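You operate a simulated robot arm through the tools that you are given. There is no shell and no other tool.

You are at the controls of a simulated two-armed robot. One attempt, no reset.

Task
Rub the rust off the rusty rotor and oil that patch.
Fine: both blocks lie beside the rotors; green block for the rust, white block for the oil from the flat pad; put both back. A coat counts when it lies all over at full strength: go over it till it gets no stronger. What is to be rubbed or washed off counts as gone when no trace of it is left.

It is judged by the outcome, as a careful person would: the job done as asked, and still so three seconds after it is handed in. It fails if anything else is knocked over, pushed out of place, dropped, spilled or broken.

Robot
Two 7-joint arms with fingered hands on one trunk that stands fixed in place. Base frame: the origin is at the foot of the trunk, x ahead of it, y to its left, z up. Units: mm, degrees, N and s.
The left shoulder is at [41, 185, 1245], the right one opposite. With the tool pointing down near the work surface each hand reaches from about 100 to 800 mm from the base axis, measured 20 degrees to its own side. Payload 4 kg a hand.
Tool frame (each hand has its own): the origin (TCP) lies between the finger pads and is the grasp point; the fingertips stand 26 mm ahead of it; z points along the fingers, y is the line along which they close. Largest opening 132 mm; the body of the gripper starts 73 mm behind the TCP. The gripper is a hand of 3 fingers: y runs from the thumb to the fingers, the wrist lies at [0, 0, -224] in the tool frame, and closing takes about 1.5 s.
Orientation is told as [roll, pitch, yaw] about the base's x, y, z axes, in that order, counted from this pose: with the fingers straight down and closing along the base's y, the tool's x points along the base's -x, its y along +y and its z along -z.

Tools
- The arms move only by the tool play_rows. It takes "left_targets", "right_targets" or both (then of equal length, played together; a hand with none holds still); each is a list of rows, each an object (a shift or turn left out is 0, a gripper value left out holds the last) with "travel": the shift along the base's x, y, z in units of 500 mm (1.0 is 500 mm), a list of three; "delta_rot": the turn, a rotation vector about the base's x, y, z in units of 60 degrees (1.0 is 60 degrees), a list of three. In form: [{"travel": [dx, dy, dz], "delta_rot": [wx, wy, wz]}, ...]. A call has 1 to 20 rows; each row is the pose to reach, as a shift and turn from the pose commanded when the call began. "left_grip" and "right_grip" are, for a hand that has rows, the closure in counts, from 0 (fully open) to 255 (shut), set as the call begins (left out, the last holds). A call with a number of a shift or a turn outside -1 to 1 is refused whole. A row lasts 0.2 s, in which the tool goes at most 50 mm and 8.6 degrees; a call with a longer step from one row to the next is refused whole, and so is a gripper value outside its range. A pose out of reach is approached as far as the arm can. The call stops where the force on the tool passes 40 N (or 10 N more than at its start, if that is more) or the arm is blocked; 0.2 s more then pass. Each finger travels about 72 mm/s and halts on what it meets, pressing with about 22 N; the grip force reading is that of the motor and also rises with nothing between the fingers. The clock runs only during rows and for 0.2 s after the last one: add rows that repeat a pose to give the fingers time. It gives the time, the measured TCP pose, the force on the tool (base axes), the opening and the grip force at its end, in the units of the frame above (readings bear some noise), with the torque about the TCP (base axes, N m) and any sound that the robot's microphone picked up.
- Cameras (640 x 400 px; columns grow to the right, rows downward): "scene" is now at [124.2, 42.7, 1486.4]; the picture's right is [0.45, -0.89, -0.04], its down [-0.43, -0.18, -0.89] and it looks along [0.78, 0.41, -0.46] (base axes); focal length 357 px, centre (320, 200). "left" rides on the left gripper at [-62, 3, -92] in its tool frame; the picture's right is [-0.05, -1.00, 0.00], its down [0.83, -0.04, -0.56] and it looks along [0.55, -0.03, 0.83] (tool axes); focal length 230 px, centre (320, 200). "right" rides on the right gripper at [61, 3, -92] in its tool frame; the picture's right is [-0.05, 1.00, 0.00], its down [-0.83, -0.04, -0.55] and it looks along [-0.55, -0.03, 0.83] (tool axes); focal length 230 px, centre (320, 200). There is no depth. A picture from a camera that has moved, and an enlarged one, comes with that camera's place and axes in the base frame and with its lens.
- snapshot(camera): a new picture of that camera. No time passes.
- slide_trunk(by): slides the trunk up (or, below 0, down) by that many mm; the arms and the scene camera ride with it, the base frame stays. It gives what a move gives, with no picture.
- grasp_type(shape, hand): the hand has 3 fingers and takes this shape, open, in about a second: jaw (thumb against the fingers, like two jaws); tri (thumb and two fingers); tip (a fingertip pinch); poke (one finger out to press); point (the index stretched); flat (the hand flat); cup (the hand cupped); fist (a fist). The gripper value then closes the fingers along that shape, each until it touches; the sizes above hold for jaw. It gives what a move gives, with no picture.
- turn_head(pan, tilt): turns the head with the scene camera to pan (to the left, within 86 degrees either way) and tilt (down, from -29 to 69), counted from straight ahead of the robot. It gives what a move gives.
- close_up(camera, box): a new picture of the part [left, top, right, bottom] of that camera's present view, enlarged. No time passes.
- finish_job(): hands the job in; it is judged then, once.

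Nothing tells you positions but the pictures and the camera data. Unless the task says otherwise, let go and move clear before handing in.

The tools are called after "Request:" as name(argument=value, ...) on one line, values as JSON. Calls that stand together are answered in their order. play_rows: Moves the arms, as the interface text tells. Its arguments: {"type":"object","properties":{"left_targets":{"type":"array","items":{"type":"object","properties":{"travel":{"type":"array","items":{"type":"number"}},"delta_rot":{"type":"array","items":{"type":"number"}}}}},"left_grip":{"type":"number"},"right_targets":{"type":"array","items":{"type":"object","properties":{"travel":{"type":"array","items":{"type":"number"}},"delta_rot":{"type":"array","items":{"type":"number"}}}}},"right_grip":{"type":"number"}},"required":[]} The other tools are called the same way: slide_trunk (by) slides the trunk up or down; grasp_type (shape, hand) gives the hand a shape; turn_head (pan, tilt) turns the head that bears the scene camera; snapshot (camera) takes a picture; close_up (camera, box) takes an enlarged picture of a part of a camera's view; finish_job () hands the job in.

At the start:

```text
t: 0.0
left_eef_pos: [358.0, 400.0, 1231.1]
left_tcp_rot: [0.0, 0.0, 0.2]
left_ft_force: [0.7, -0.3, 0.0]
left_moment: [0.01, -0.01, 0.0]
left_finger_gap: 132.2
left_grasp_force: 0.2
left_shape: jaw
right_eef_pos: [561.9, 49.1, 1259.2]
right_tcp_rot: [0.1, 0.0, 0.0]
right_ft_force: [0.8, 0.0, -0.4]
right_moment: [-0.02, -0.02, 0.03]
right_finger_gap: 131.9
right_grasp_force: 0.1
right_shape: jaw
trunk travel left (down, up): [-275.0, 187.0]
head pan, tilt: [26.7, 22.9]
```

scene: 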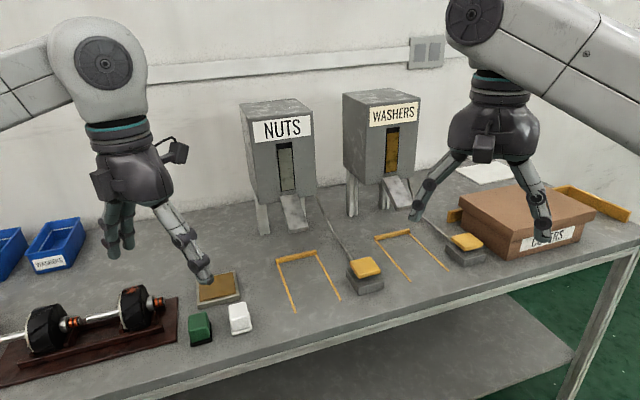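
right: 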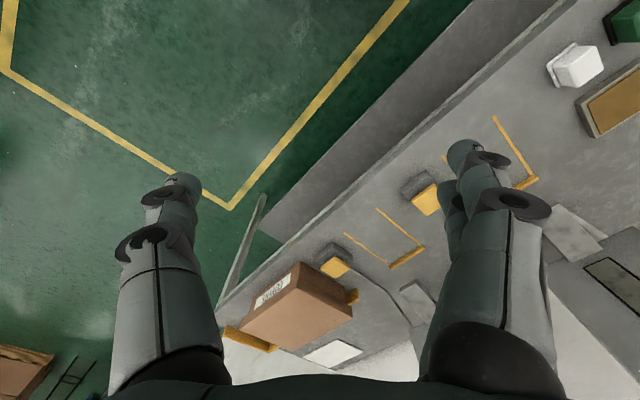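
left: 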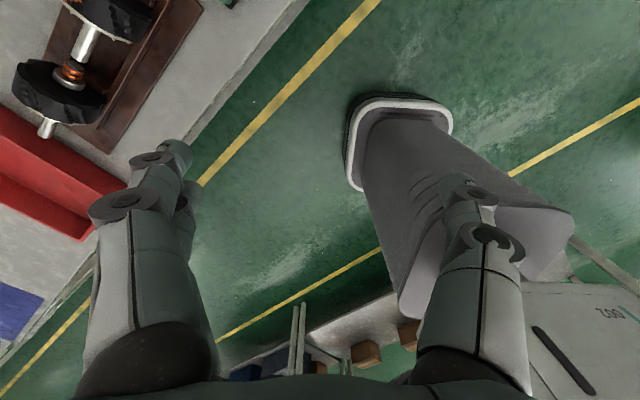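

I see a bench with a rotor stand on the left, a flat oil pad, and green and white blocks beside it. I'll turn the head to the left to see the rotors better.

Request:
turn_head(pan=50, tilt=35)

Request:
snapshot(camera="scene")

```text
t: 0.9
left_eef_pos: [356.9, 400.9, 1231.9]
left_tcp_rot: [0.0, 0.0, 0.0]
left_ft_force: [0.7, -0.7, -0.1]
left_moment: [0.01, -0.01, -0.02]
left_finger_gap: 131.8
left_grasp_force: 0.1
left_shape: jaw
right_eef_pos: [563.2, 48.3, 1258.5]
right_tcp_rot: [0.0, 0.0, 0.0]
right_ft_force: [0.5, -1.7, 0.2]
right_moment: [-0.01, 0.0, 0.01]
right_finger_gap: 132.0
right_grasp_force: 0.0
right_shape: jaw
trunk travel left (down, up): [-275.0, 187.0]
head pan, tilt: [50.0, 35.0]
```

```text
taken
camera scene: at [96.5, 68.4, 1469.7], right [0.76, -0.64, -0.07], down [-0.44, -0.44, -0.78], along [0.47, 0.63, -0.62], focal length 357 px, centre (320, 200)
```

scene: 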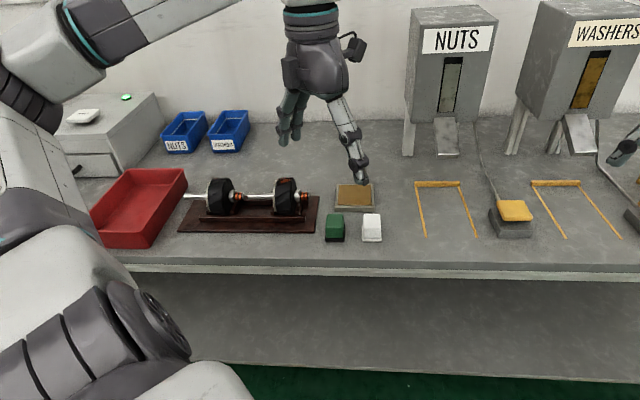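

The rotors are on a brown stand, left of the pad and blocks. I'll enlarge them to find the rust.

Request:
close_up(camera="scene", box=[170, 160, 330, 260])

Request:
close_up(camera="scene", box=[300, 160, 420, 260])

Request:
snapshot(camera="left")

Request:
close_up(camera="left", box=[0, 0, 220, 160])

```text
4.00 times, centred on (250, 210) of scene
camera zoom: at [96.5, 68.4, 1469.7], right [0.76, -0.64, -0.07], down [-0.44, -0.44, -0.78], along [0.47, 0.63, -0.62], focal length 1428 px, centre (600, 160)
```

zoom: 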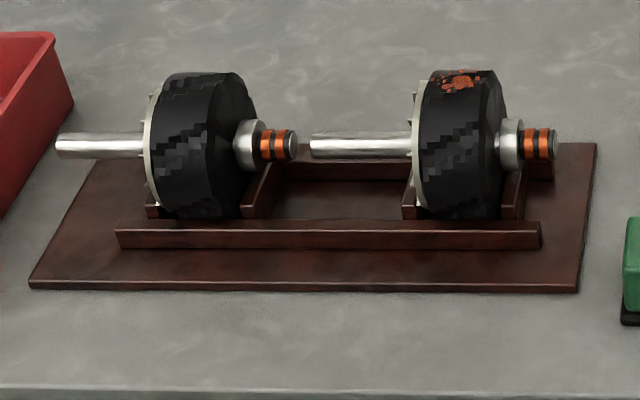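

```text
4.00 times, centred on (360, 210) of scene
camera zoom: at [96.5, 68.4, 1469.7], right [0.76, -0.64, -0.07], down [-0.44, -0.44, -0.78], along [0.47, 0.63, -0.62], focal length 1428 px, centre (160, 160)
```

zoom: 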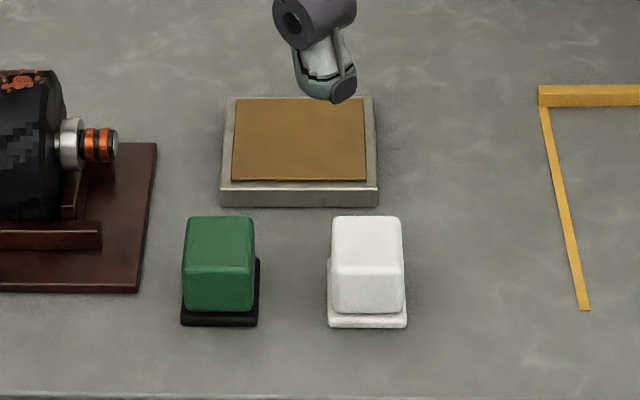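

```text
taken
camera left: at [419.1, 403.0, 1325.0], right [0.05, -1.0, 0.0], down [-0.83, -0.04, 0.56], along [-0.55, -0.03, -0.83], focal length 230 px, centre (320, 200)
```

left: 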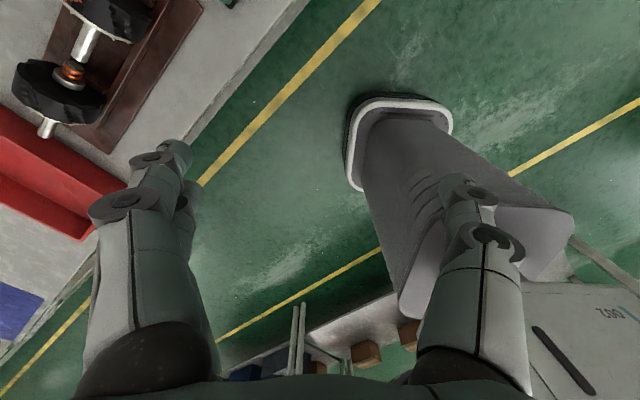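

```text
2.50 times, centred on (110, 80) of left
camera zoom: at [419.1, 403.0, 1325.0], right [0.05, -1.0, 0.0], down [-0.83, -0.04, 0.56], along [-0.55, -0.03, -0.83], focal length 575 px, centre (845, 500)
```

zoom: 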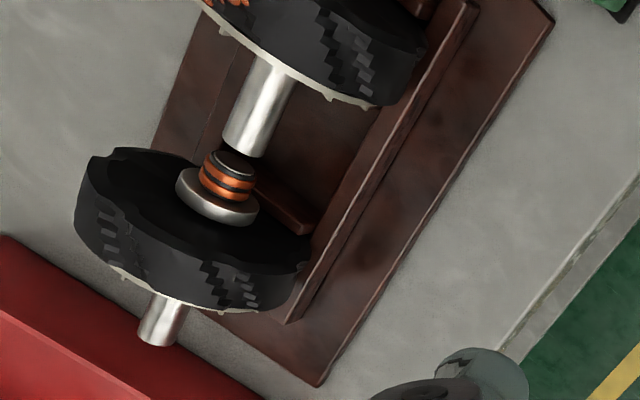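

The rust is on top of the right-hand rotor's rim; bench top is near z≈850-870, blocks near (509,568) and (571,506), pad near (632,626). I'll turn the left hand to align with the bench and look closer with its camera.

Request:
play_rows(left_targets=[{"travel": [0.03, 0.03, 0.0], "delta_rot": [0, 0, -0.11]}, {"travel": [0.06, 0.06, 0.0], "delta_rot": [0, 0, -0.22]}, {"travel": [0.1, 0.1, 0.0], "delta_rot": [0, 0, -0.33]}, {"travel": [0.14, 0.14, 0.0], "delta_rot": [0, 0, -0.44]}, {"travel": [0.18, 0.18, -0.0], "delta_rot": [0, 0, -0.55]}, {"travel": [0.22, 0.22, -0.0], "delta_rot": [0, 0, -0.667]}, {"travel": [0.28, 0.25, -0.0], "delta_rot": [0, 0, -0.667]}, {"travel": [0.34, 0.27, -0.0], "delta_rot": [0, 0, -0.667]}, {"travel": [0.34, 0.27, -0.0], "delta_rot": [0, 0, -0.667]}])

Request:
snapshot(camera="left")

Request:
snapshot(camera="scene")

```text
t: 2.9
left_eef_pos: [525.6, 535.3, 1233.2]
left_tcp_rot: [-0.1, -0.1, -40.0]
left_ft_force: [-0.1, 0.7, -0.5]
left_moment: [-0.01, 0.0, 0.02]
left_finger_gap: 131.9
left_grasp_force: 0.0
left_shape: jaw
right_eef_pos: [561.1, 49.2, 1259.1]
right_tcp_rot: [0.1, 0.0, 0.0]
right_ft_force: [0.5, 0.0, 0.3]
right_moment: [0.03, 0.01, 0.0]
right_finger_gap: 132.1
right_grasp_force: 0.1
right_shape: jaw
trunk travel left (down, up): [-275.0, 187.0]
head pan, tilt: [50.0, 35.0]
```

```text
taken
camera left: at [575.2, 498.9, 1325.3], right [-0.6, -0.8, 0.0], down [-0.66, 0.5, 0.55], along [-0.44, 0.33, -0.83], focal length 230 px, centre (320, 200)
```

left: 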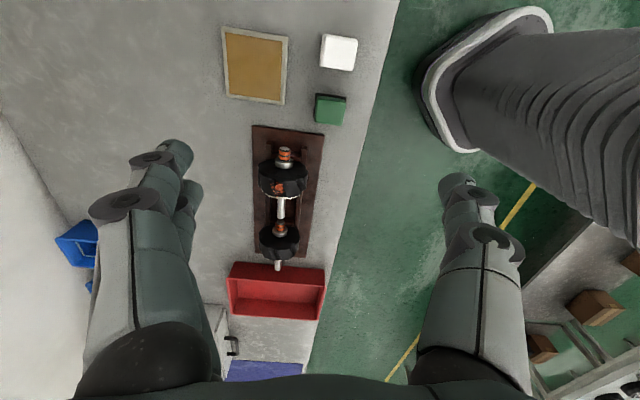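

```text
taken
camera scene: at [95.5, 68.8, 1469.8], right [0.76, -0.64, -0.07], down [-0.44, -0.44, -0.78], along [0.47, 0.63, -0.62], focal length 357 px, centre (320, 200)
```

scene: 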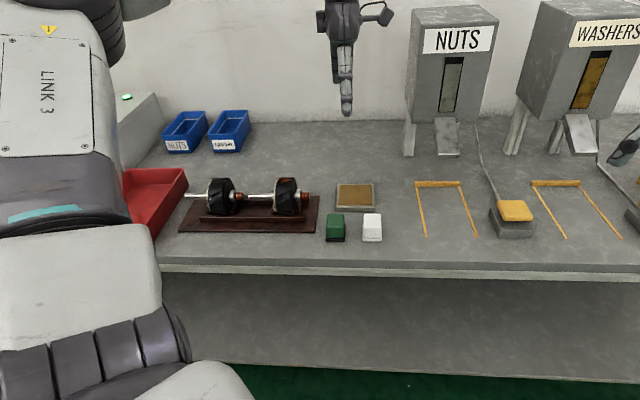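

Good view of everything from the left hand camera. I'll enlarge for measurement.

Request:
close_up(camera="left", box=[210, 15, 370, 140])

Request:
close_up(camera="left", box=[235, 120, 340, 270])

Request:
close_up(camera="scene", box=[300, 160, 420, 260])

Request:
close_up(camera="scene", box=[240, 165, 330, 225])

```text
3.20 times, centred on (290, 78) of left
camera zoom: at [575.2, 498.9, 1325.3], right [-0.6, -0.8, 0.0], down [-0.66, 0.5, 0.55], along [-0.44, 0.33, -0.83], focal length 736 px, centre (416, 592)
```

zoom: 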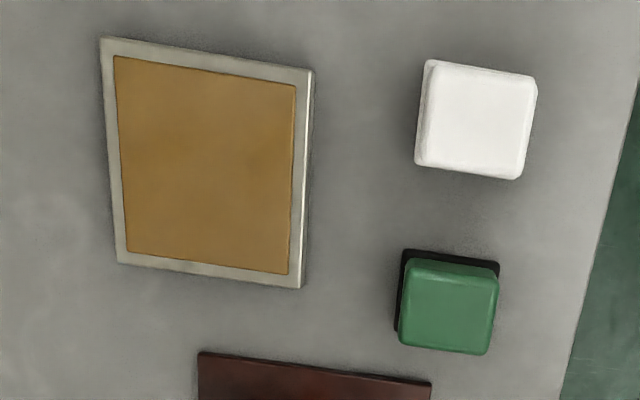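

```text
2.67 times, centred on (288, 195) of left
camera zoom: at [575.2, 498.9, 1325.3], right [-0.6, -0.8, 0.0], down [-0.66, 0.5, 0.55], along [-0.44, 0.33, -0.83], focal length 614 px, centre (407, 213)
```

zoom: 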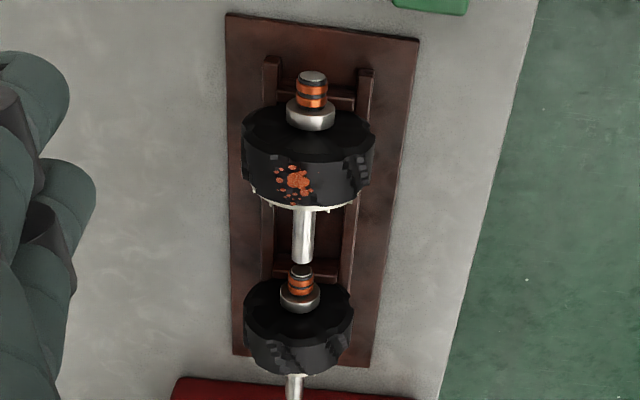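

```text
4.00 times, centred on (360, 210) of scene
camera zoom: at [95.5, 68.8, 1469.8], right [0.76, -0.64, -0.07], down [-0.44, -0.44, -0.78], along [0.47, 0.63, -0.62], focal length 1428 px, centre (160, 160)
```

zoom: 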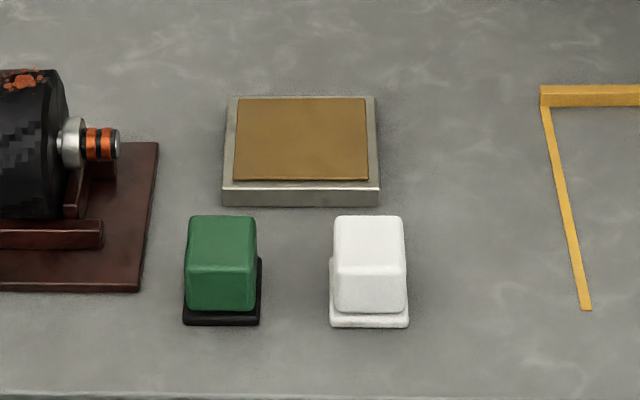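

```text
6.67 times, centred on (285, 195) of scene
camera zoom: at [95.5, 68.8, 1469.8], right [0.76, -0.64, -0.07], down [-0.44, -0.44, -0.78], along [0.47, 0.63, -0.62], focal length 2380 px, centre (553, 233)
```

zoom: 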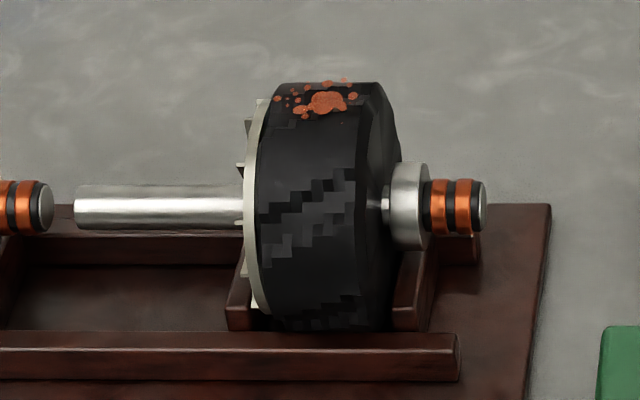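

Triangulating: bench runs at −45°, rotor axis at z≈934, rust at about (456,680,980), green block top at about (490,541,922), and pad top at about z≈890. I'll move the left hand over the green block for a closer look, partly closing it.

Request:
play_rows(left_targets=[{"travel": [-0.015, 0.002, -0.08], "delta_rot": [0, 0, -0.083]}, {"travel": [-0.03, 0.004, -0.16], "delta_rot": [0, 0, -0.083]}, {"travel": [-0.045, 0.006, -0.24], "delta_rot": [0, 0, -0.083]}, {"travel": [-0.06, 0.008, -0.32], "delta_rot": [0, 0, -0.083]}, {"travel": [-0.074, 0.01, -0.4], "delta_rot": [0, 0, -0.083]}, {"travel": [-0.074, 0.01, -0.4], "delta_rot": [0, 0, -0.083]}], left_grip=90)

Request:
snapshot(camera="left")

Request:
snapshot(camera="scene")

```text
t: 4.3
left_eef_pos: [489.5, 536.8, 1033.2]
left_tcp_rot: [0.0, 0.0, -44.9]
left_ft_force: [0.3, 0.2, 0.4]
left_moment: [-0.02, 0.0, 0.0]
left_finger_gap: 85.8
left_grasp_force: 0.0
left_shape: jaw
right_eef_pos: [562.7, 48.2, 1258.5]
right_tcp_rot: [0.0, 0.0, 0.1]
right_ft_force: [0.5, -0.3, 0.6]
right_moment: [0.02, -0.01, 0.01]
right_finger_gap: 131.8
right_grasp_force: 0.2
right_shape: jaw
trunk travel left (down, up): [-275.0, 187.0]
head pan, tilt: [50.0, 35.0]
```

```text
taken
camera left: at [535.1, 496.1, 1125.6], right [-0.67, -0.74, 0.0], down [-0.62, 0.56, 0.56], along [-0.41, 0.37, -0.83], focal length 230 px, centre (320, 200)
```

left: 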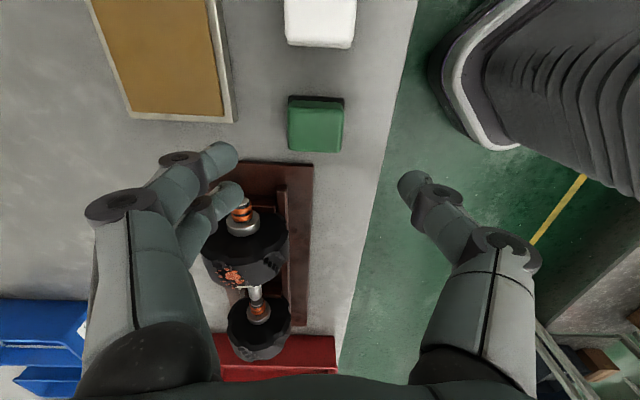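

```text
taken
camera scene: at [96.5, 68.0, 1469.7], right [0.76, -0.64, -0.07], down [-0.44, -0.44, -0.78], along [0.47, 0.63, -0.62], focal length 357 px, centre (320, 200)
```

scene: 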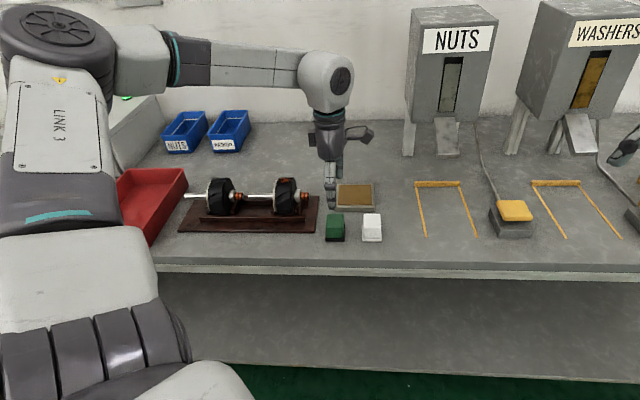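

I'll enlarge the blocks for precise measurement.

Request:
close_up(camera="left", box=[200, 0, 360, 170])

Request:
close_up(camera="left", box=[190, 150, 330, 370])

```text
2.35 times, centred on (280, 85) of left
camera zoom: at [535.1, 496.1, 1125.6], right [-0.67, -0.74, 0.0], down [-0.62, 0.56, 0.56], along [-0.41, 0.37, -0.83], focal length 541 px, centre (414, 471)
```

zoom: 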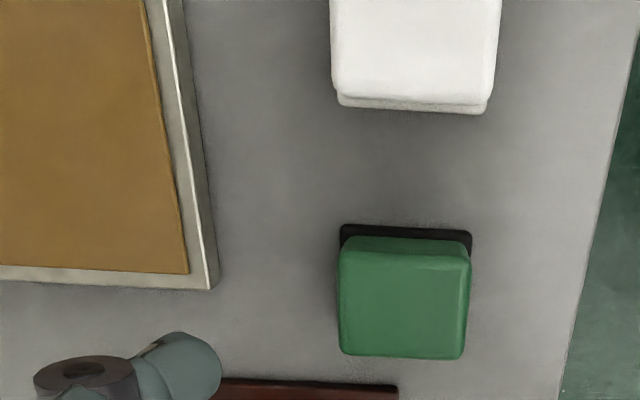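

```text
1.82 times, centred on (260, 260) of left
camera zoom: at [535.1, 496.1, 1125.6], right [-0.67, -0.74, 0.0], down [-0.62, 0.56, 0.56], along [-0.41, 0.37, -0.83], focal length 418 px, centre (429, 91)
```

zoom: 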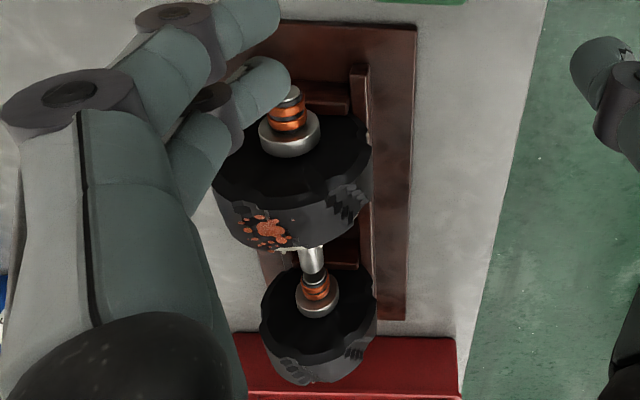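

The green block's body is about 49 mm wide, centred near (492,539.5), with its top at about z 921. I'll come down above it first and check alignment.

Request:
play_rows(left_targets=[{"travel": [0.003, 0.002, -0.05]}, {"travel": [0.005, 0.004, -0.1]}, {"travel": [0.005, 0.004, -0.13]}, {"travel": [0.005, 0.004, -0.13]}, {"travel": [0.005, 0.004, -0.13]}])

Request:
snapshot(camera="left")

Request:
close_up(camera="scene", box=[290, 120, 410, 260])

```text
t: 5.5
left_eef_pos: [493.7, 540.3, 968.2]
left_tcp_rot: [0.0, -0.1, -44.9]
left_ft_force: [0.5, -0.3, 0.5]
left_moment: [-0.02, 0.01, -0.03]
left_finger_gap: 85.7
left_grasp_force: 0.0
left_shape: jaw
right_eef_pos: [562.9, 48.6, 1258.4]
right_tcp_rot: [0.1, 0.0, 0.0]
right_ft_force: [0.8, 1.0, 0.3]
right_moment: [-0.01, 0.02, -0.03]
right_finger_gap: 131.7
right_grasp_force: 0.1
right_shape: jaw
trunk travel left (down, up): [-275.0, 187.0]
head pan, tilt: [50.0, 35.0]
```

```text
taken
camera left: at [539.2, 498.8, 1060.8], right [-0.67, -0.74, 0.0], down [-0.62, 0.56, 0.56], along [-0.41, 0.37, -0.83], focal length 230 px, centre (320, 200)
```

left: 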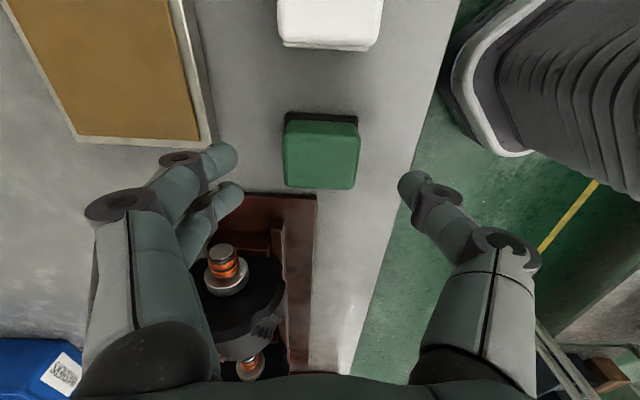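

```text
2.86 times, centred on (350, 190) of scene
camera zoom: at [96.5, 68.4, 1469.7], right [0.76, -0.64, -0.07], down [-0.44, -0.44, -0.78], along [0.47, 0.63, -0.62], focal length 1020 px, centre (234, 229)
```

zoom: 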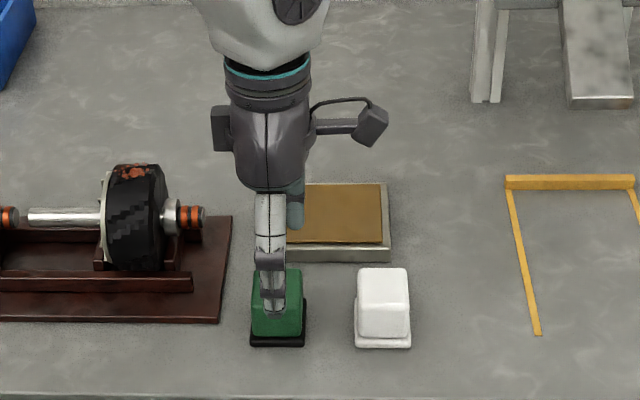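

Alignment looks good. I'll descend to grasp height.

Request:
play_rows(left_targets=[{"travel": [0.0, -0.003, -0.04]}, {"travel": [0.0, -0.003, -0.08]}, {"travel": [0.0, -0.003, -0.1]}, {"travel": [0.0, -0.003, -0.106]}, {"travel": [0.0, -0.003, -0.106]}])

Request:
snapshot(camera="left")

Request:
close_up(camera="scene", box=[290, 160, 410, 260])

```text
t: 6.7
left_eef_pos: [493.8, 536.9, 913.0]
left_tcp_rot: [-0.1, 0.1, -44.9]
left_ft_force: [0.2, -0.1, 0.4]
left_moment: [0.02, 0.01, -0.01]
left_finger_gap: 85.8
left_grasp_force: 0.0
left_shape: jaw
right_eef_pos: [562.3, 49.3, 1258.0]
right_tcp_rot: [0.1, 0.0, 0.0]
right_ft_force: [0.1, 0.3, -0.6]
right_moment: [0.01, 0.0, -0.03]
right_finger_gap: 132.0
right_grasp_force: 0.0
right_shape: jaw
trunk travel left (down, up): [-275.0, 187.0]
head pan, tilt: [50.0, 35.0]
```

```text
taken
camera left: at [539.1, 497.9, 1006.7], right [-0.67, -0.74, 0.0], down [-0.62, 0.56, 0.56], along [-0.41, 0.37, -0.83], focal length 230 px, centre (320, 200)
```

left: 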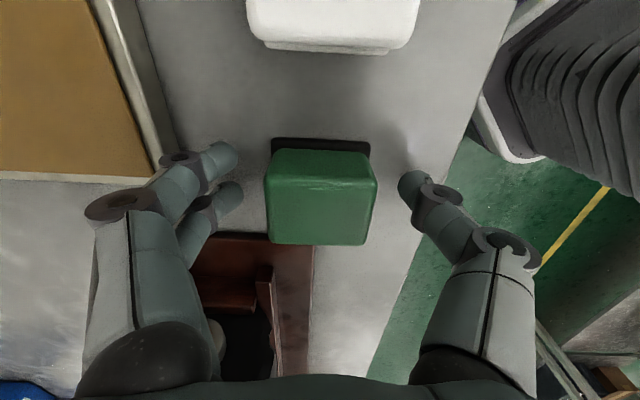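

```text
4.00 times, centred on (350, 210) of scene
camera zoom: at [96.5, 68.5, 1469.7], right [0.76, -0.64, -0.07], down [-0.44, -0.44, -0.78], along [0.47, 0.63, -0.62], focal length 1428 px, centre (200, 160)
```

zoom: 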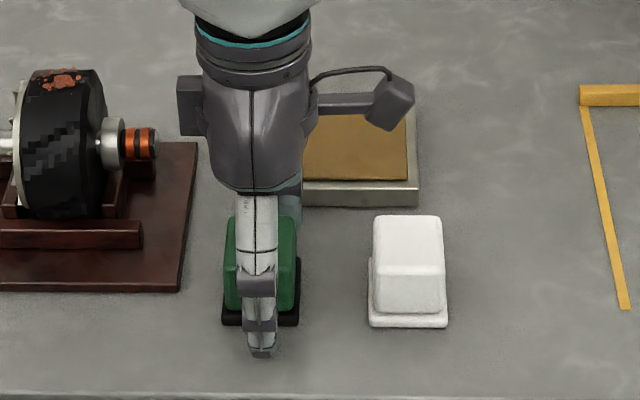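

Fingers straddle the block evenly. I'll close on it.

Request:
play_rows(left_targets=[{"travel": [0.0, 0.0, 0.004]}, {"travel": [0.0, 0.0, 0.004]}, {"travel": [0.0, 0.0, 0.004]}, {"travel": [0.0, 0.0, 0.004]}, {"travel": [0.0, 0.0, 0.004]}, {"travel": [0.0, 0.0, 0.004]}, {"travel": [0.0, 0.0, 0.004]}, {"travel": [0.0, 0.0, 0.004]}], left_grip=255)

Request:
snapshot(camera="left")

Request:
close_up(camera="scene", box=[290, 160, 410, 260])

```text
t: 8.5
left_eef_pos: [492.4, 540.3, 915.9]
left_tcp_rot: [-0.1, 0.0, -44.9]
left_ft_force: [0.2, 0.4, 0.1]
left_moment: [0.05, 0.02, -0.01]
left_finger_gap: 44.0
left_grasp_force: 22.4
left_shape: jaw
right_eef_pos: [561.9, 48.2, 1258.0]
right_tcp_rot: [0.0, 0.0, 0.0]
right_ft_force: [-0.4, 0.0, -0.1]
right_moment: [-0.03, -0.02, 0.05]
right_finger_gap: 131.7
right_grasp_force: 0.1
right_shape: jaw
trunk travel left (down, up): [-275.0, 187.0]
head pan, tilt: [50.0, 35.0]
```

```text
taken
camera left: at [538.8, 498.8, 1008.8], right [-0.67, -0.74, 0.0], down [-0.62, 0.56, 0.56], along [-0.41, 0.37, -0.83], focal length 230 px, centre (320, 200)
```

left: 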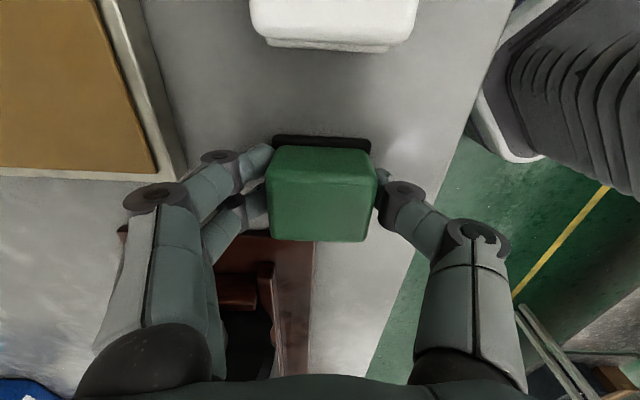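

```text
4.00 times, centred on (350, 210) of scene
camera zoom: at [96.6, 68.6, 1469.7], right [0.76, -0.64, -0.07], down [-0.44, -0.44, -0.78], along [0.47, 0.63, -0.62], focal length 1428 px, centre (200, 160)
```

zoom: 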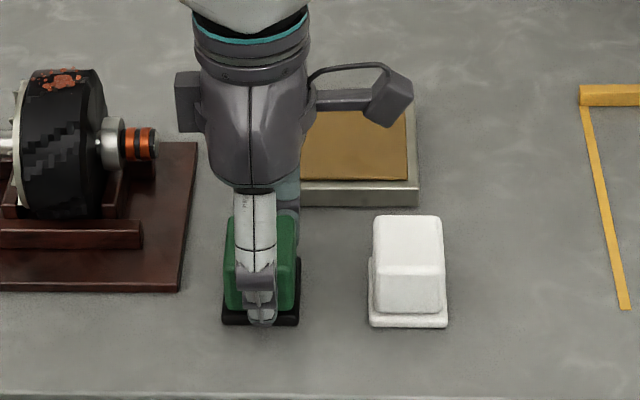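

The block is held (44 mm). I'll lift it straight up and check the hold.

Request:
play_rows(left_targets=[{"travel": [0.0, 0.0, 0.02]}, {"travel": [0.0, 0.0, 0.06]}, {"travel": [0.0, 0.0, 0.12]}, {"travel": [0.0, 0.0, 0.2]}, {"travel": [0.0, 0.0, 0.28]}, {"travel": [0.0, 0.0, 0.32]}, {"travel": [0.0, 0.0, 0.32]}])

Request:
snapshot(camera="left")

Request:
close_up(camera="scene", box=[250, 100, 410, 260])

```text
t: 10.1
left_eef_pos: [494.8, 540.3, 1077.0]
left_tcp_rot: [-0.2, 0.0, -44.9]
left_ft_force: [-0.4, 0.0, -0.5]
left_moment: [-0.04, 0.03, -0.01]
left_finger_gap: 43.9
left_grasp_force: 22.0
left_shape: jaw
right_eef_pos: [563.2, 50.7, 1258.3]
right_tcp_rot: [0.0, 0.1, 0.0]
right_ft_force: [0.6, -1.1, -0.4]
right_moment: [0.02, 0.0, 0.01]
right_finger_gap: 131.9
right_grasp_force: 0.2
right_shape: jaw
trunk travel left (down, up): [-275.0, 187.0]
head pan, tilt: [50.0, 35.0]
```

```text
taken
camera left: at [540.7, 499.6, 1169.7], right [-0.67, -0.74, 0.0], down [-0.62, 0.56, 0.56], along [-0.41, 0.37, -0.83], focal length 230 px, centre (320, 200)
```

left: 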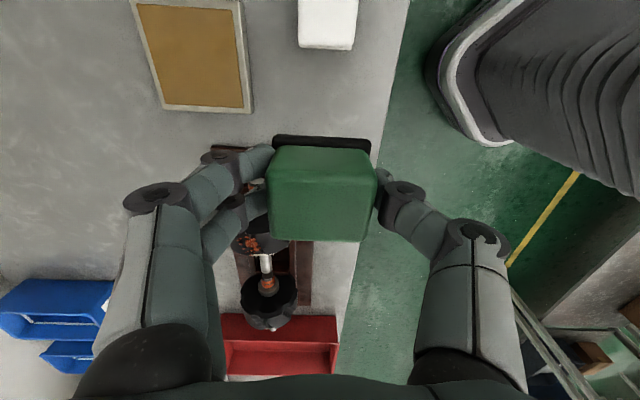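

```text
2.50 times, centred on (330, 180) of scene
camera zoom: at [96.7, 68.8, 1469.6], right [0.76, -0.64, -0.07], down [-0.44, -0.44, -0.78], along [0.47, 0.63, -0.62], focal length 892 px, centre (295, 250)
```

zoom: 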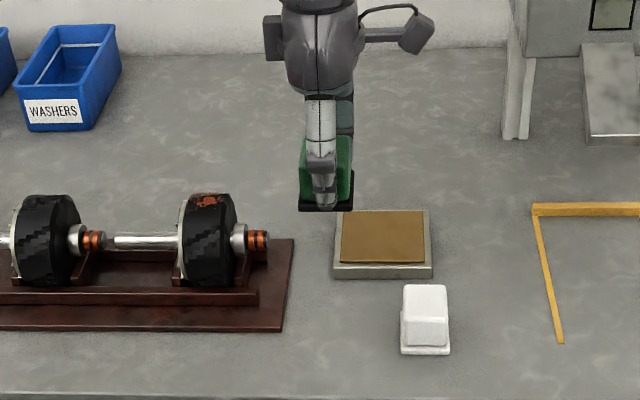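

Held firmly. I'll carry it above the rusty rim.

Request:
play_rows(left_targets=[{"travel": [-0.0184, 0.0708, 0.0]}, {"travel": [-0.0367, 0.1415, 0.0]}, {"travel": [-0.055, 0.2122, 0.0]}, {"travel": [-0.0734, 0.283, 0.0]}, {"travel": [-0.0734, 0.283, 0.0]}, {"travel": [-0.0734, 0.283, -0.04]}, {"travel": [-0.0734, 0.283, -0.06]}, {"travel": [-0.0734, 0.283, -0.06]}])

Request:
snapshot(camera="left")

Request:
close_up(camera="scene", box=[230, 120, 350, 240])

```text
t: 11.9
left_eef_pos: [455.8, 681.1, 1044.9]
left_tcp_rot: [0.0, -0.1, -44.9]
left_ft_force: [-0.1, 0.5, -1.0]
left_moment: [-0.02, 0.02, 0.01]
left_finger_gap: 43.9
left_grasp_force: 21.9
left_shape: jaw
right_eef_pos: [561.5, 48.5, 1258.6]
right_tcp_rot: [0.0, 0.0, -0.1]
right_ft_force: [-1.2, -0.1, 0.6]
right_moment: [-0.05, -0.02, 0.01]
right_finger_gap: 131.9
right_grasp_force: 0.1
right_shape: jaw
trunk travel left (down, up): [-275.0, 187.0]
head pan, tilt: [50.0, 35.0]
```

```text
taken
camera left: at [500.9, 639.7, 1138.5], right [-0.67, -0.74, 0.0], down [-0.62, 0.56, 0.56], along [-0.41, 0.37, -0.83], focal length 230 px, centre (320, 200)
```

left: 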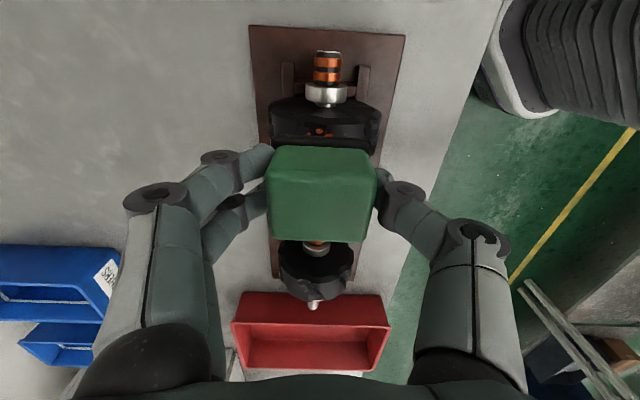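

```text
3.33 times, centred on (290, 180) of scene
camera zoom: at [96.4, 68.1, 1469.7], right [0.76, -0.64, -0.07], down [-0.44, -0.44, -0.78], along [0.47, 0.63, -0.62], focal length 1190 px, centre (420, 267)
```

zoom: 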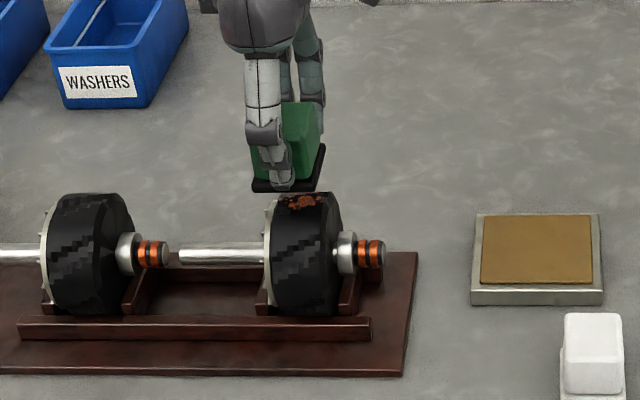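

The block hangs right above the patch with the sole covering the rim width. I'll lower gently to find contact.

Request:
play_rows(left_targets=[{"travel": [0, 0, -0.012]}, {"travel": [0, 0, -0.024]}, {"travel": [0, 0, -0.034]}, {"travel": [0, 0, -0.034]}])

Request:
close_up(camera="scene", box=[250, 150, 330, 230])

```text
t: 12.9
left_eef_pos: [455.7, 682.4, 1028.5]
left_tcp_rot: [0.1, 0.0, -44.9]
left_ft_force: [0.5, -0.1, -0.5]
left_moment: [-0.02, -0.01, -0.03]
left_finger_gap: 43.8
left_grasp_force: 21.4
left_shape: jaw
right_eef_pos: [562.9, 48.5, 1258.0]
right_tcp_rot: [0.0, 0.0, 0.0]
right_ft_force: [0.9, 0.1, 0.5]
right_moment: [0.01, 0.01, -0.01]
right_finger_gap: 132.0
right_grasp_force: 0.1
right_shape: jaw
trunk travel left (down, up): [-275.0, 187.0]
head pan, tilt: [50.0, 35.0]
```

```text
5.00 times, centred on (290, 190) of scene
camera zoom: at [96.5, 68.6, 1469.7], right [0.76, -0.64, -0.07], down [-0.44, -0.44, -0.78], along [0.47, 0.63, -0.62], focal length 1785 px, centre (470, 250)
```

zoom: 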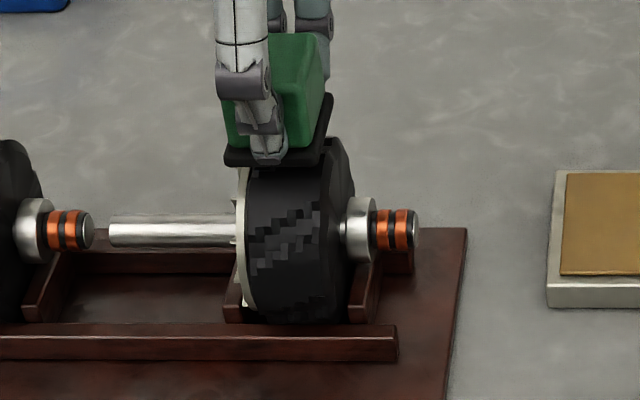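

Still a bit above. I'll continue down in small steps.

Request:
play_rows(left_targets=[{"travel": [0, 0, -0.006]}, {"travel": [0, 0, -0.01]}, {"travel": [0, 0, -0.01]}])

Request:
play_rows(left_targets=[{"travel": [0, 0, -0.004]}, {"travel": [0, 0, -0.006]}, {"travel": [0, 0, -0.006]}])

Request:
close_up(camera="scene", box=[250, 150, 330, 230])

```text
t: 13.7
left_eef_pos: [455.8, 682.5, 1023.5]
left_tcp_rot: [-0.1, 0.0, -44.9]
left_ft_force: [0.8, 1.3, -0.1]
left_moment: [-0.03, -0.01, -0.01]
left_finger_gap: 43.9
left_grasp_force: 22.1
left_shape: jaw
right_eef_pos: [561.1, 48.4, 1257.7]
right_tcp_rot: [0.0, 0.0, 0.1]
right_ft_force: [0.9, 0.9, -0.4]
right_moment: [0.02, -0.02, 0.0]
right_finger_gap: 131.9
right_grasp_force: 0.0
right_shape: jaw
trunk travel left (down, up): [-275.0, 187.0]
head pan, tilt: [50.0, 35.0]
```

```text
t: 14.5
left_eef_pos: [455.9, 681.4, 1020.1]
left_tcp_rot: [0.0, 0.1, -44.8]
left_ft_force: [0.1, -0.1, -0.1]
left_moment: [0.0, -0.02, 0.02]
left_finger_gap: 43.8
left_grasp_force: 21.9
left_shape: jaw
right_eef_pos: [562.7, 49.6, 1257.1]
right_tcp_rot: [0.1, 0.0, 0.0]
right_ft_force: [0.7, 0.5, -0.3]
right_moment: [-0.04, 0.01, 0.01]
right_finger_gap: 131.9
right_grasp_force: 0.0
right_shape: jaw
trunk travel left (down, up): [-275.0, 187.0]
head pan, tilt: [50.0, 35.0]
```

```text
5.00 times, centred on (290, 190) of scene
camera zoom: at [96.5, 68.6, 1469.7], right [0.76, -0.64, -0.07], down [-0.44, -0.44, -0.78], along [0.47, 0.63, -0.62], focal length 1785 px, centre (470, 250)
```

zoom: 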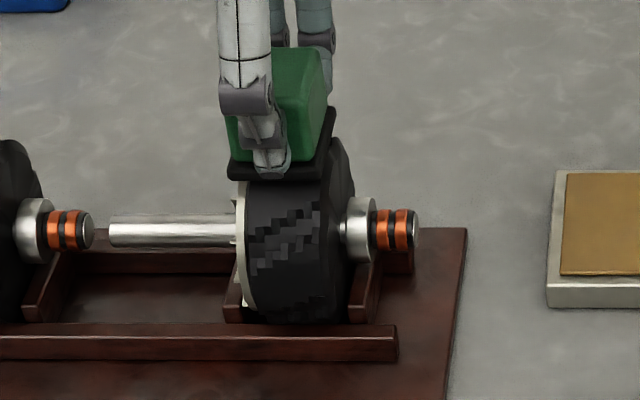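

No contact yet; continuing down in small steps.

Request:
play_rows(left_targets=[{"travel": [0.004, -0.004, -0.002]}, {"travel": [0.004, -0.004, -0.004]}, {"travel": [0.004, -0.004, -0.004]}])

Request:
play_rows(left_targets=[{"travel": [0, 0, -0.002]}, {"travel": [0, 0, -0.004]}, {"travel": [0, 0, -0.004]}])

Request:
close_up(camera="scene", box=[250, 150, 330, 230])

```text
t: 15.3
left_eef_pos: [458.4, 678.4, 1021.4]
left_tcp_rot: [0.1, 0.0, -44.9]
left_ft_force: [0.5, 2.1, 8.9]
left_moment: [0.01, 0.02, 0.01]
left_finger_gap: 44.2
left_grasp_force: 21.7
left_shape: jaw
right_eef_pos: [562.6, 48.4, 1260.1]
right_tcp_rot: [0.1, 0.0, 0.1]
right_ft_force: [0.8, 0.2, -0.6]
right_moment: [-0.02, 0.01, 0.02]
right_finger_gap: 131.7
right_grasp_force: 0.0
right_shape: jaw
trunk travel left (down, up): [-275.0, 187.0]
head pan, tilt: [50.0, 35.0]
```

```text
t: 16.1
left_eef_pos: [457.0, 678.5, 1018.7]
left_tcp_rot: [0.1, 0.0, -44.9]
left_ft_force: [-0.5, 3.6, 15.6]
left_moment: [0.07, 0.04, 0.02]
left_finger_gap: 44.6
left_grasp_force: 22.3
left_shape: jaw
right_eef_pos: [561.4, 46.8, 1258.6]
right_tcp_rot: [0.1, 0.0, 0.0]
right_ft_force: [-0.2, -0.1, -0.3]
right_moment: [-0.01, -0.02, 0.01]
right_finger_gap: 132.1
right_grasp_force: 0.1
right_shape: jaw
trunk travel left (down, up): [-275.0, 187.0]
head pan, tilt: [50.0, 35.0]
```

```text
5.00 times, centred on (290, 190) of scene
camera zoom: at [95.1, 67.0, 1469.9], right [0.76, -0.64, -0.07], down [-0.44, -0.44, -0.78], along [0.47, 0.63, -0.62], focal length 1785 px, centre (470, 250)
```

zoom: 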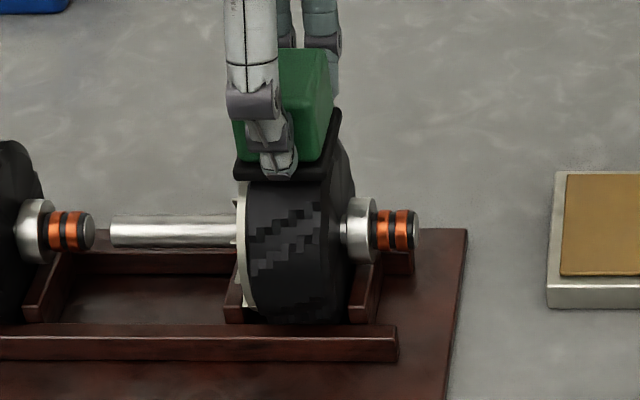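

Contact begins at TCP z≈1021, and the stiffness is about 3.4 N/mm. I'll now rub by rocking the block around the rim (tilting with its tangent) with about 12 N, then check that the rotor stays put.

Request:
play_rows(left_targets=[{"travel": [-0.0103, -0.0103, 0.0006], "delta_rot": [0.0589, -0.0589, 0]}, {"travel": [-0.0206, -0.0206, -0.0014], "delta_rot": [0.1179, -0.1179, 0]}, {"travel": [-0.0307, -0.0307, -0.0046], "delta_rot": [0.1768, -0.1768, 0]}, {"travel": [-0.0307, -0.0307, -0.0046], "delta_rot": [0.1768, -0.1768, 0]}, {"travel": [-0.0206, -0.0206, -0.0014], "delta_rot": [0.1179, -0.1179, 0]}, {"travel": [-0.0103, -0.0103, 0.0006], "delta_rot": [0.0589, -0.0589, 0]}, {"travel": [0, 0, 0.0012]}, {"travel": [0, 0, 0.0012]}])

Request:
close_up(camera="scene", box=[250, 150, 330, 230])

```text
t: 17.9
left_eef_pos: [458.1, 678.1, 1018.4]
left_tcp_rot: [0.1, -0.2, -44.9]
left_ft_force: [-0.8, 1.1, 11.1]
left_moment: [0.01, 0.06, 0.03]
left_finger_gap: 45.0
left_grasp_force: 22.4
left_shape: jaw
right_eef_pos: [561.2, 47.7, 1258.4]
right_tcp_rot: [-0.1, 0.0, 0.0]
right_ft_force: [0.6, 0.6, 0.4]
right_moment: [0.02, 0.01, 0.04]
right_finger_gap: 131.8
right_grasp_force: 0.0
right_shape: jaw
trunk travel left (down, up): [-275.0, 187.0]
head pan, tilt: [50.0, 35.0]
```

```text
5.00 times, centred on (290, 190) of scene
camera zoom: at [95.2, 67.9, 1469.9], right [0.76, -0.64, -0.07], down [-0.44, -0.44, -0.78], along [0.47, 0.63, -0.62], focal length 1785 px, centre (470, 250)
```

zoom: 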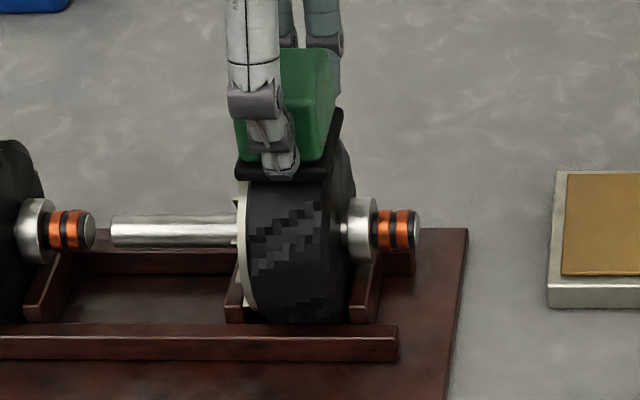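

The rotor stays still. Now the rear side with slightly lighter pressure.

Request:
play_rows(left_targets=[{"travel": [0.0103, 0.0103, 0.0006], "delta_rot": [-0.0589, 0.0589, 0]}, {"travel": [0.0206, 0.0206, -0.001], "delta_rot": [-0.1179, 0.1179, 0]}, {"travel": [0.0307, 0.0307, -0.0042], "delta_rot": [-0.1768, 0.1768, 0]}, {"travel": [0.0307, 0.0307, -0.0042], "delta_rot": [-0.1768, 0.1768, 0]}, {"travel": [0.0206, 0.0206, -0.001], "delta_rot": [-0.1179, 0.1179, 0]}, {"travel": [0.0103, 0.0103, 0.0006], "delta_rot": [-0.0589, 0.0589, 0]}, {"travel": [0, 0, 0.001]}, {"travel": [0, 0, 0.001]}])

Request:
play_rows(left_targets=[{"travel": [0, 0, 0.05]}, {"travel": [0, 0, 0.12]}, {"travel": [0, 0, 0.16]}, {"travel": [0, 0, 0.16]}])

Request:
close_up(camera="scene", box=[250, 150, 330, 230])

Request:
snapshot(camera="left")

```text
t: 19.7
left_eef_pos: [459.4, 678.0, 1020.1]
left_tcp_rot: [0.1, -0.1, -44.9]
left_ft_force: [0.9, 1.9, 8.7]
left_moment: [0.02, -0.02, 0.0]
left_finger_gap: 45.1
left_grasp_force: 22.0
left_shape: jaw
right_eef_pos: [562.1, 47.3, 1259.1]
right_tcp_rot: [0.0, 0.0, -0.1]
right_ft_force: [-0.4, 0.5, 0.2]
right_moment: [0.02, 0.02, -0.01]
right_finger_gap: 132.0
right_grasp_force: 0.0
right_shape: jaw
trunk travel left (down, up): [-275.0, 187.0]
head pan, tilt: [50.0, 35.0]
```

```text
t: 20.7
left_eef_pos: [459.4, 680.5, 1097.1]
left_tcp_rot: [0.0, 0.0, -44.9]
left_ft_force: [-0.6, 0.0, -1.6]
left_moment: [0.03, -0.04, 0.0]
left_finger_gap: 45.1
left_grasp_force: 21.8
left_shape: jaw
right_eef_pos: [563.1, 49.3, 1257.7]
right_tcp_rot: [0.0, 0.0, 0.0]
right_ft_force: [0.7, -1.0, 0.5]
right_moment: [0.0, 0.02, 0.0]
right_finger_gap: 131.8
right_grasp_force: 0.1
right_shape: jaw
trunk travel left (down, up): [-275.0, 187.0]
head pan, tilt: [50.0, 35.0]
```

```text
5.00 times, centred on (290, 190) of scene
camera zoom: at [96.7, 68.9, 1469.6], right [0.76, -0.64, -0.07], down [-0.44, -0.44, -0.78], along [0.47, 0.63, -0.62], focal length 1785 px, centre (470, 250)
```

zoom: 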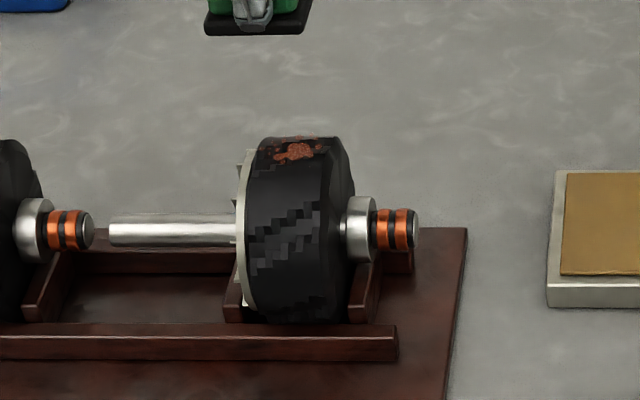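

```text
taken
camera left: at [504.4, 639.7, 1191.0], right [-0.67, -0.74, 0.0], down [-0.62, 0.56, 0.56], along [-0.41, 0.37, -0.83], focal length 230 px, centre (320, 200)
```

left: 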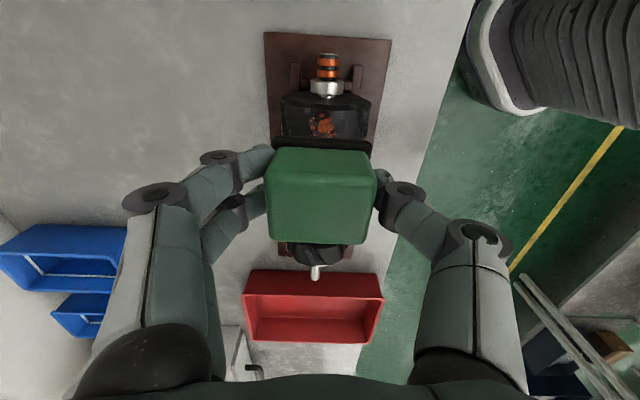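

Some rust has gone. I'll enlarge to see where it remains.

Request:
close_up(camera="scene", box=[275, 172, 305, 192])

Request:
close_up(camera="left", box=[270, 80, 380, 150])

```text
16.00 times, centred on (290, 182) of scene
camera zoom: at [96.7, 68.9, 1469.6], right [0.76, -0.64, -0.07], down [-0.44, -0.44, -0.78], along [0.47, 0.63, -0.62], focal length 5712 px, centre (800, 488)
```

zoom: 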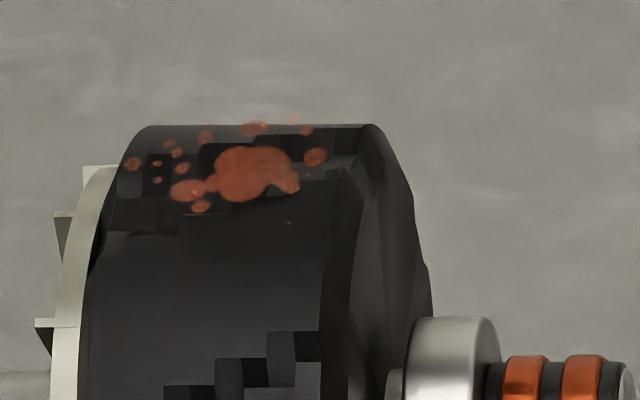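

```text
5.71 times, centred on (325, 115) of left
camera zoom: at [504.4, 639.7, 1191.0], right [-0.67, -0.74, 0.0], down [-0.62, 0.56, 0.56], along [-0.41, 0.37, -0.83], focal length 1315 px, centre (291, 686)
```

zoom: 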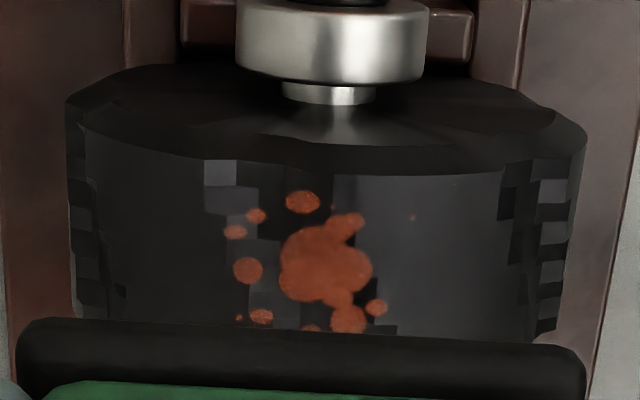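

The rust is fading evenly over the whole patch, so more passes are needed. I'll go back down and do further rocking strokes.

Request:
play_rows(left_targets=[{"travel": [0, 0, -0.07]}, {"travel": [0, 0, -0.13]}, {"travel": [0, 0, -0.154]}, {"travel": [0, 0, -0.16]}, {"travel": [-0.0155, -0.0155, -0.1614], "delta_rot": [0.0884, -0.0884, 0]}, {"travel": [-0.0307, -0.0307, -0.1655], "delta_rot": [0.1768, -0.1768, 0]}, {"travel": [-0.0406, -0.0406, -0.1698], "delta_rot": [0.2357, -0.2357, 0]}, {"travel": [-0.0307, -0.0307, -0.1655], "delta_rot": [0.1768, -0.1768, 0]}, {"travel": [-0.0155, -0.0155, -0.1614], "delta_rot": [0.0884, -0.0884, 0]}, {"travel": [0, 0, -0.16]}, {"travel": [0.0155, 0.0155, -0.1618], "delta_rot": [-0.0884, 0.0884, 0]}, {"travel": [0.0307, 0.0307, -0.1665], "delta_rot": [-0.1768, 0.1768, 0]}, {"travel": [0.0367, 0.0367, -0.1692], "delta_rot": [-0.2121, 0.2121, 0]}, {"travel": [0.0307, 0.0307, -0.1665], "delta_rot": [-0.1768, 0.1768, 0]}, {"travel": [0.0155, 0.0155, -0.1618], "delta_rot": [-0.0884, 0.0884, 0]}, {"travel": [0, 0, -0.16]}, {"travel": [0, 0, -0.16]}])

```text
t: 24.3
left_eef_pos: [457.5, 680.4, 1018.6]
left_tcp_rot: [0.0, 0.0, -44.9]
left_ft_force: [-2.3, 2.8, 8.9]
left_moment: [0.04, 0.05, 0.02]
left_finger_gap: 45.0
left_grasp_force: 21.7
left_shape: jaw
right_eef_pos: [560.8, 48.1, 1258.7]
right_tcp_rot: [0.0, 0.0, -0.1]
right_ft_force: [-0.4, -0.2, -0.8]
right_moment: [-0.01, -0.01, 0.01]
right_finger_gap: 132.1
right_grasp_force: 0.1
right_shape: jaw
trunk travel left (down, up): [-275.0, 187.0]
head pan, tilt: [50.0, 35.0]
```

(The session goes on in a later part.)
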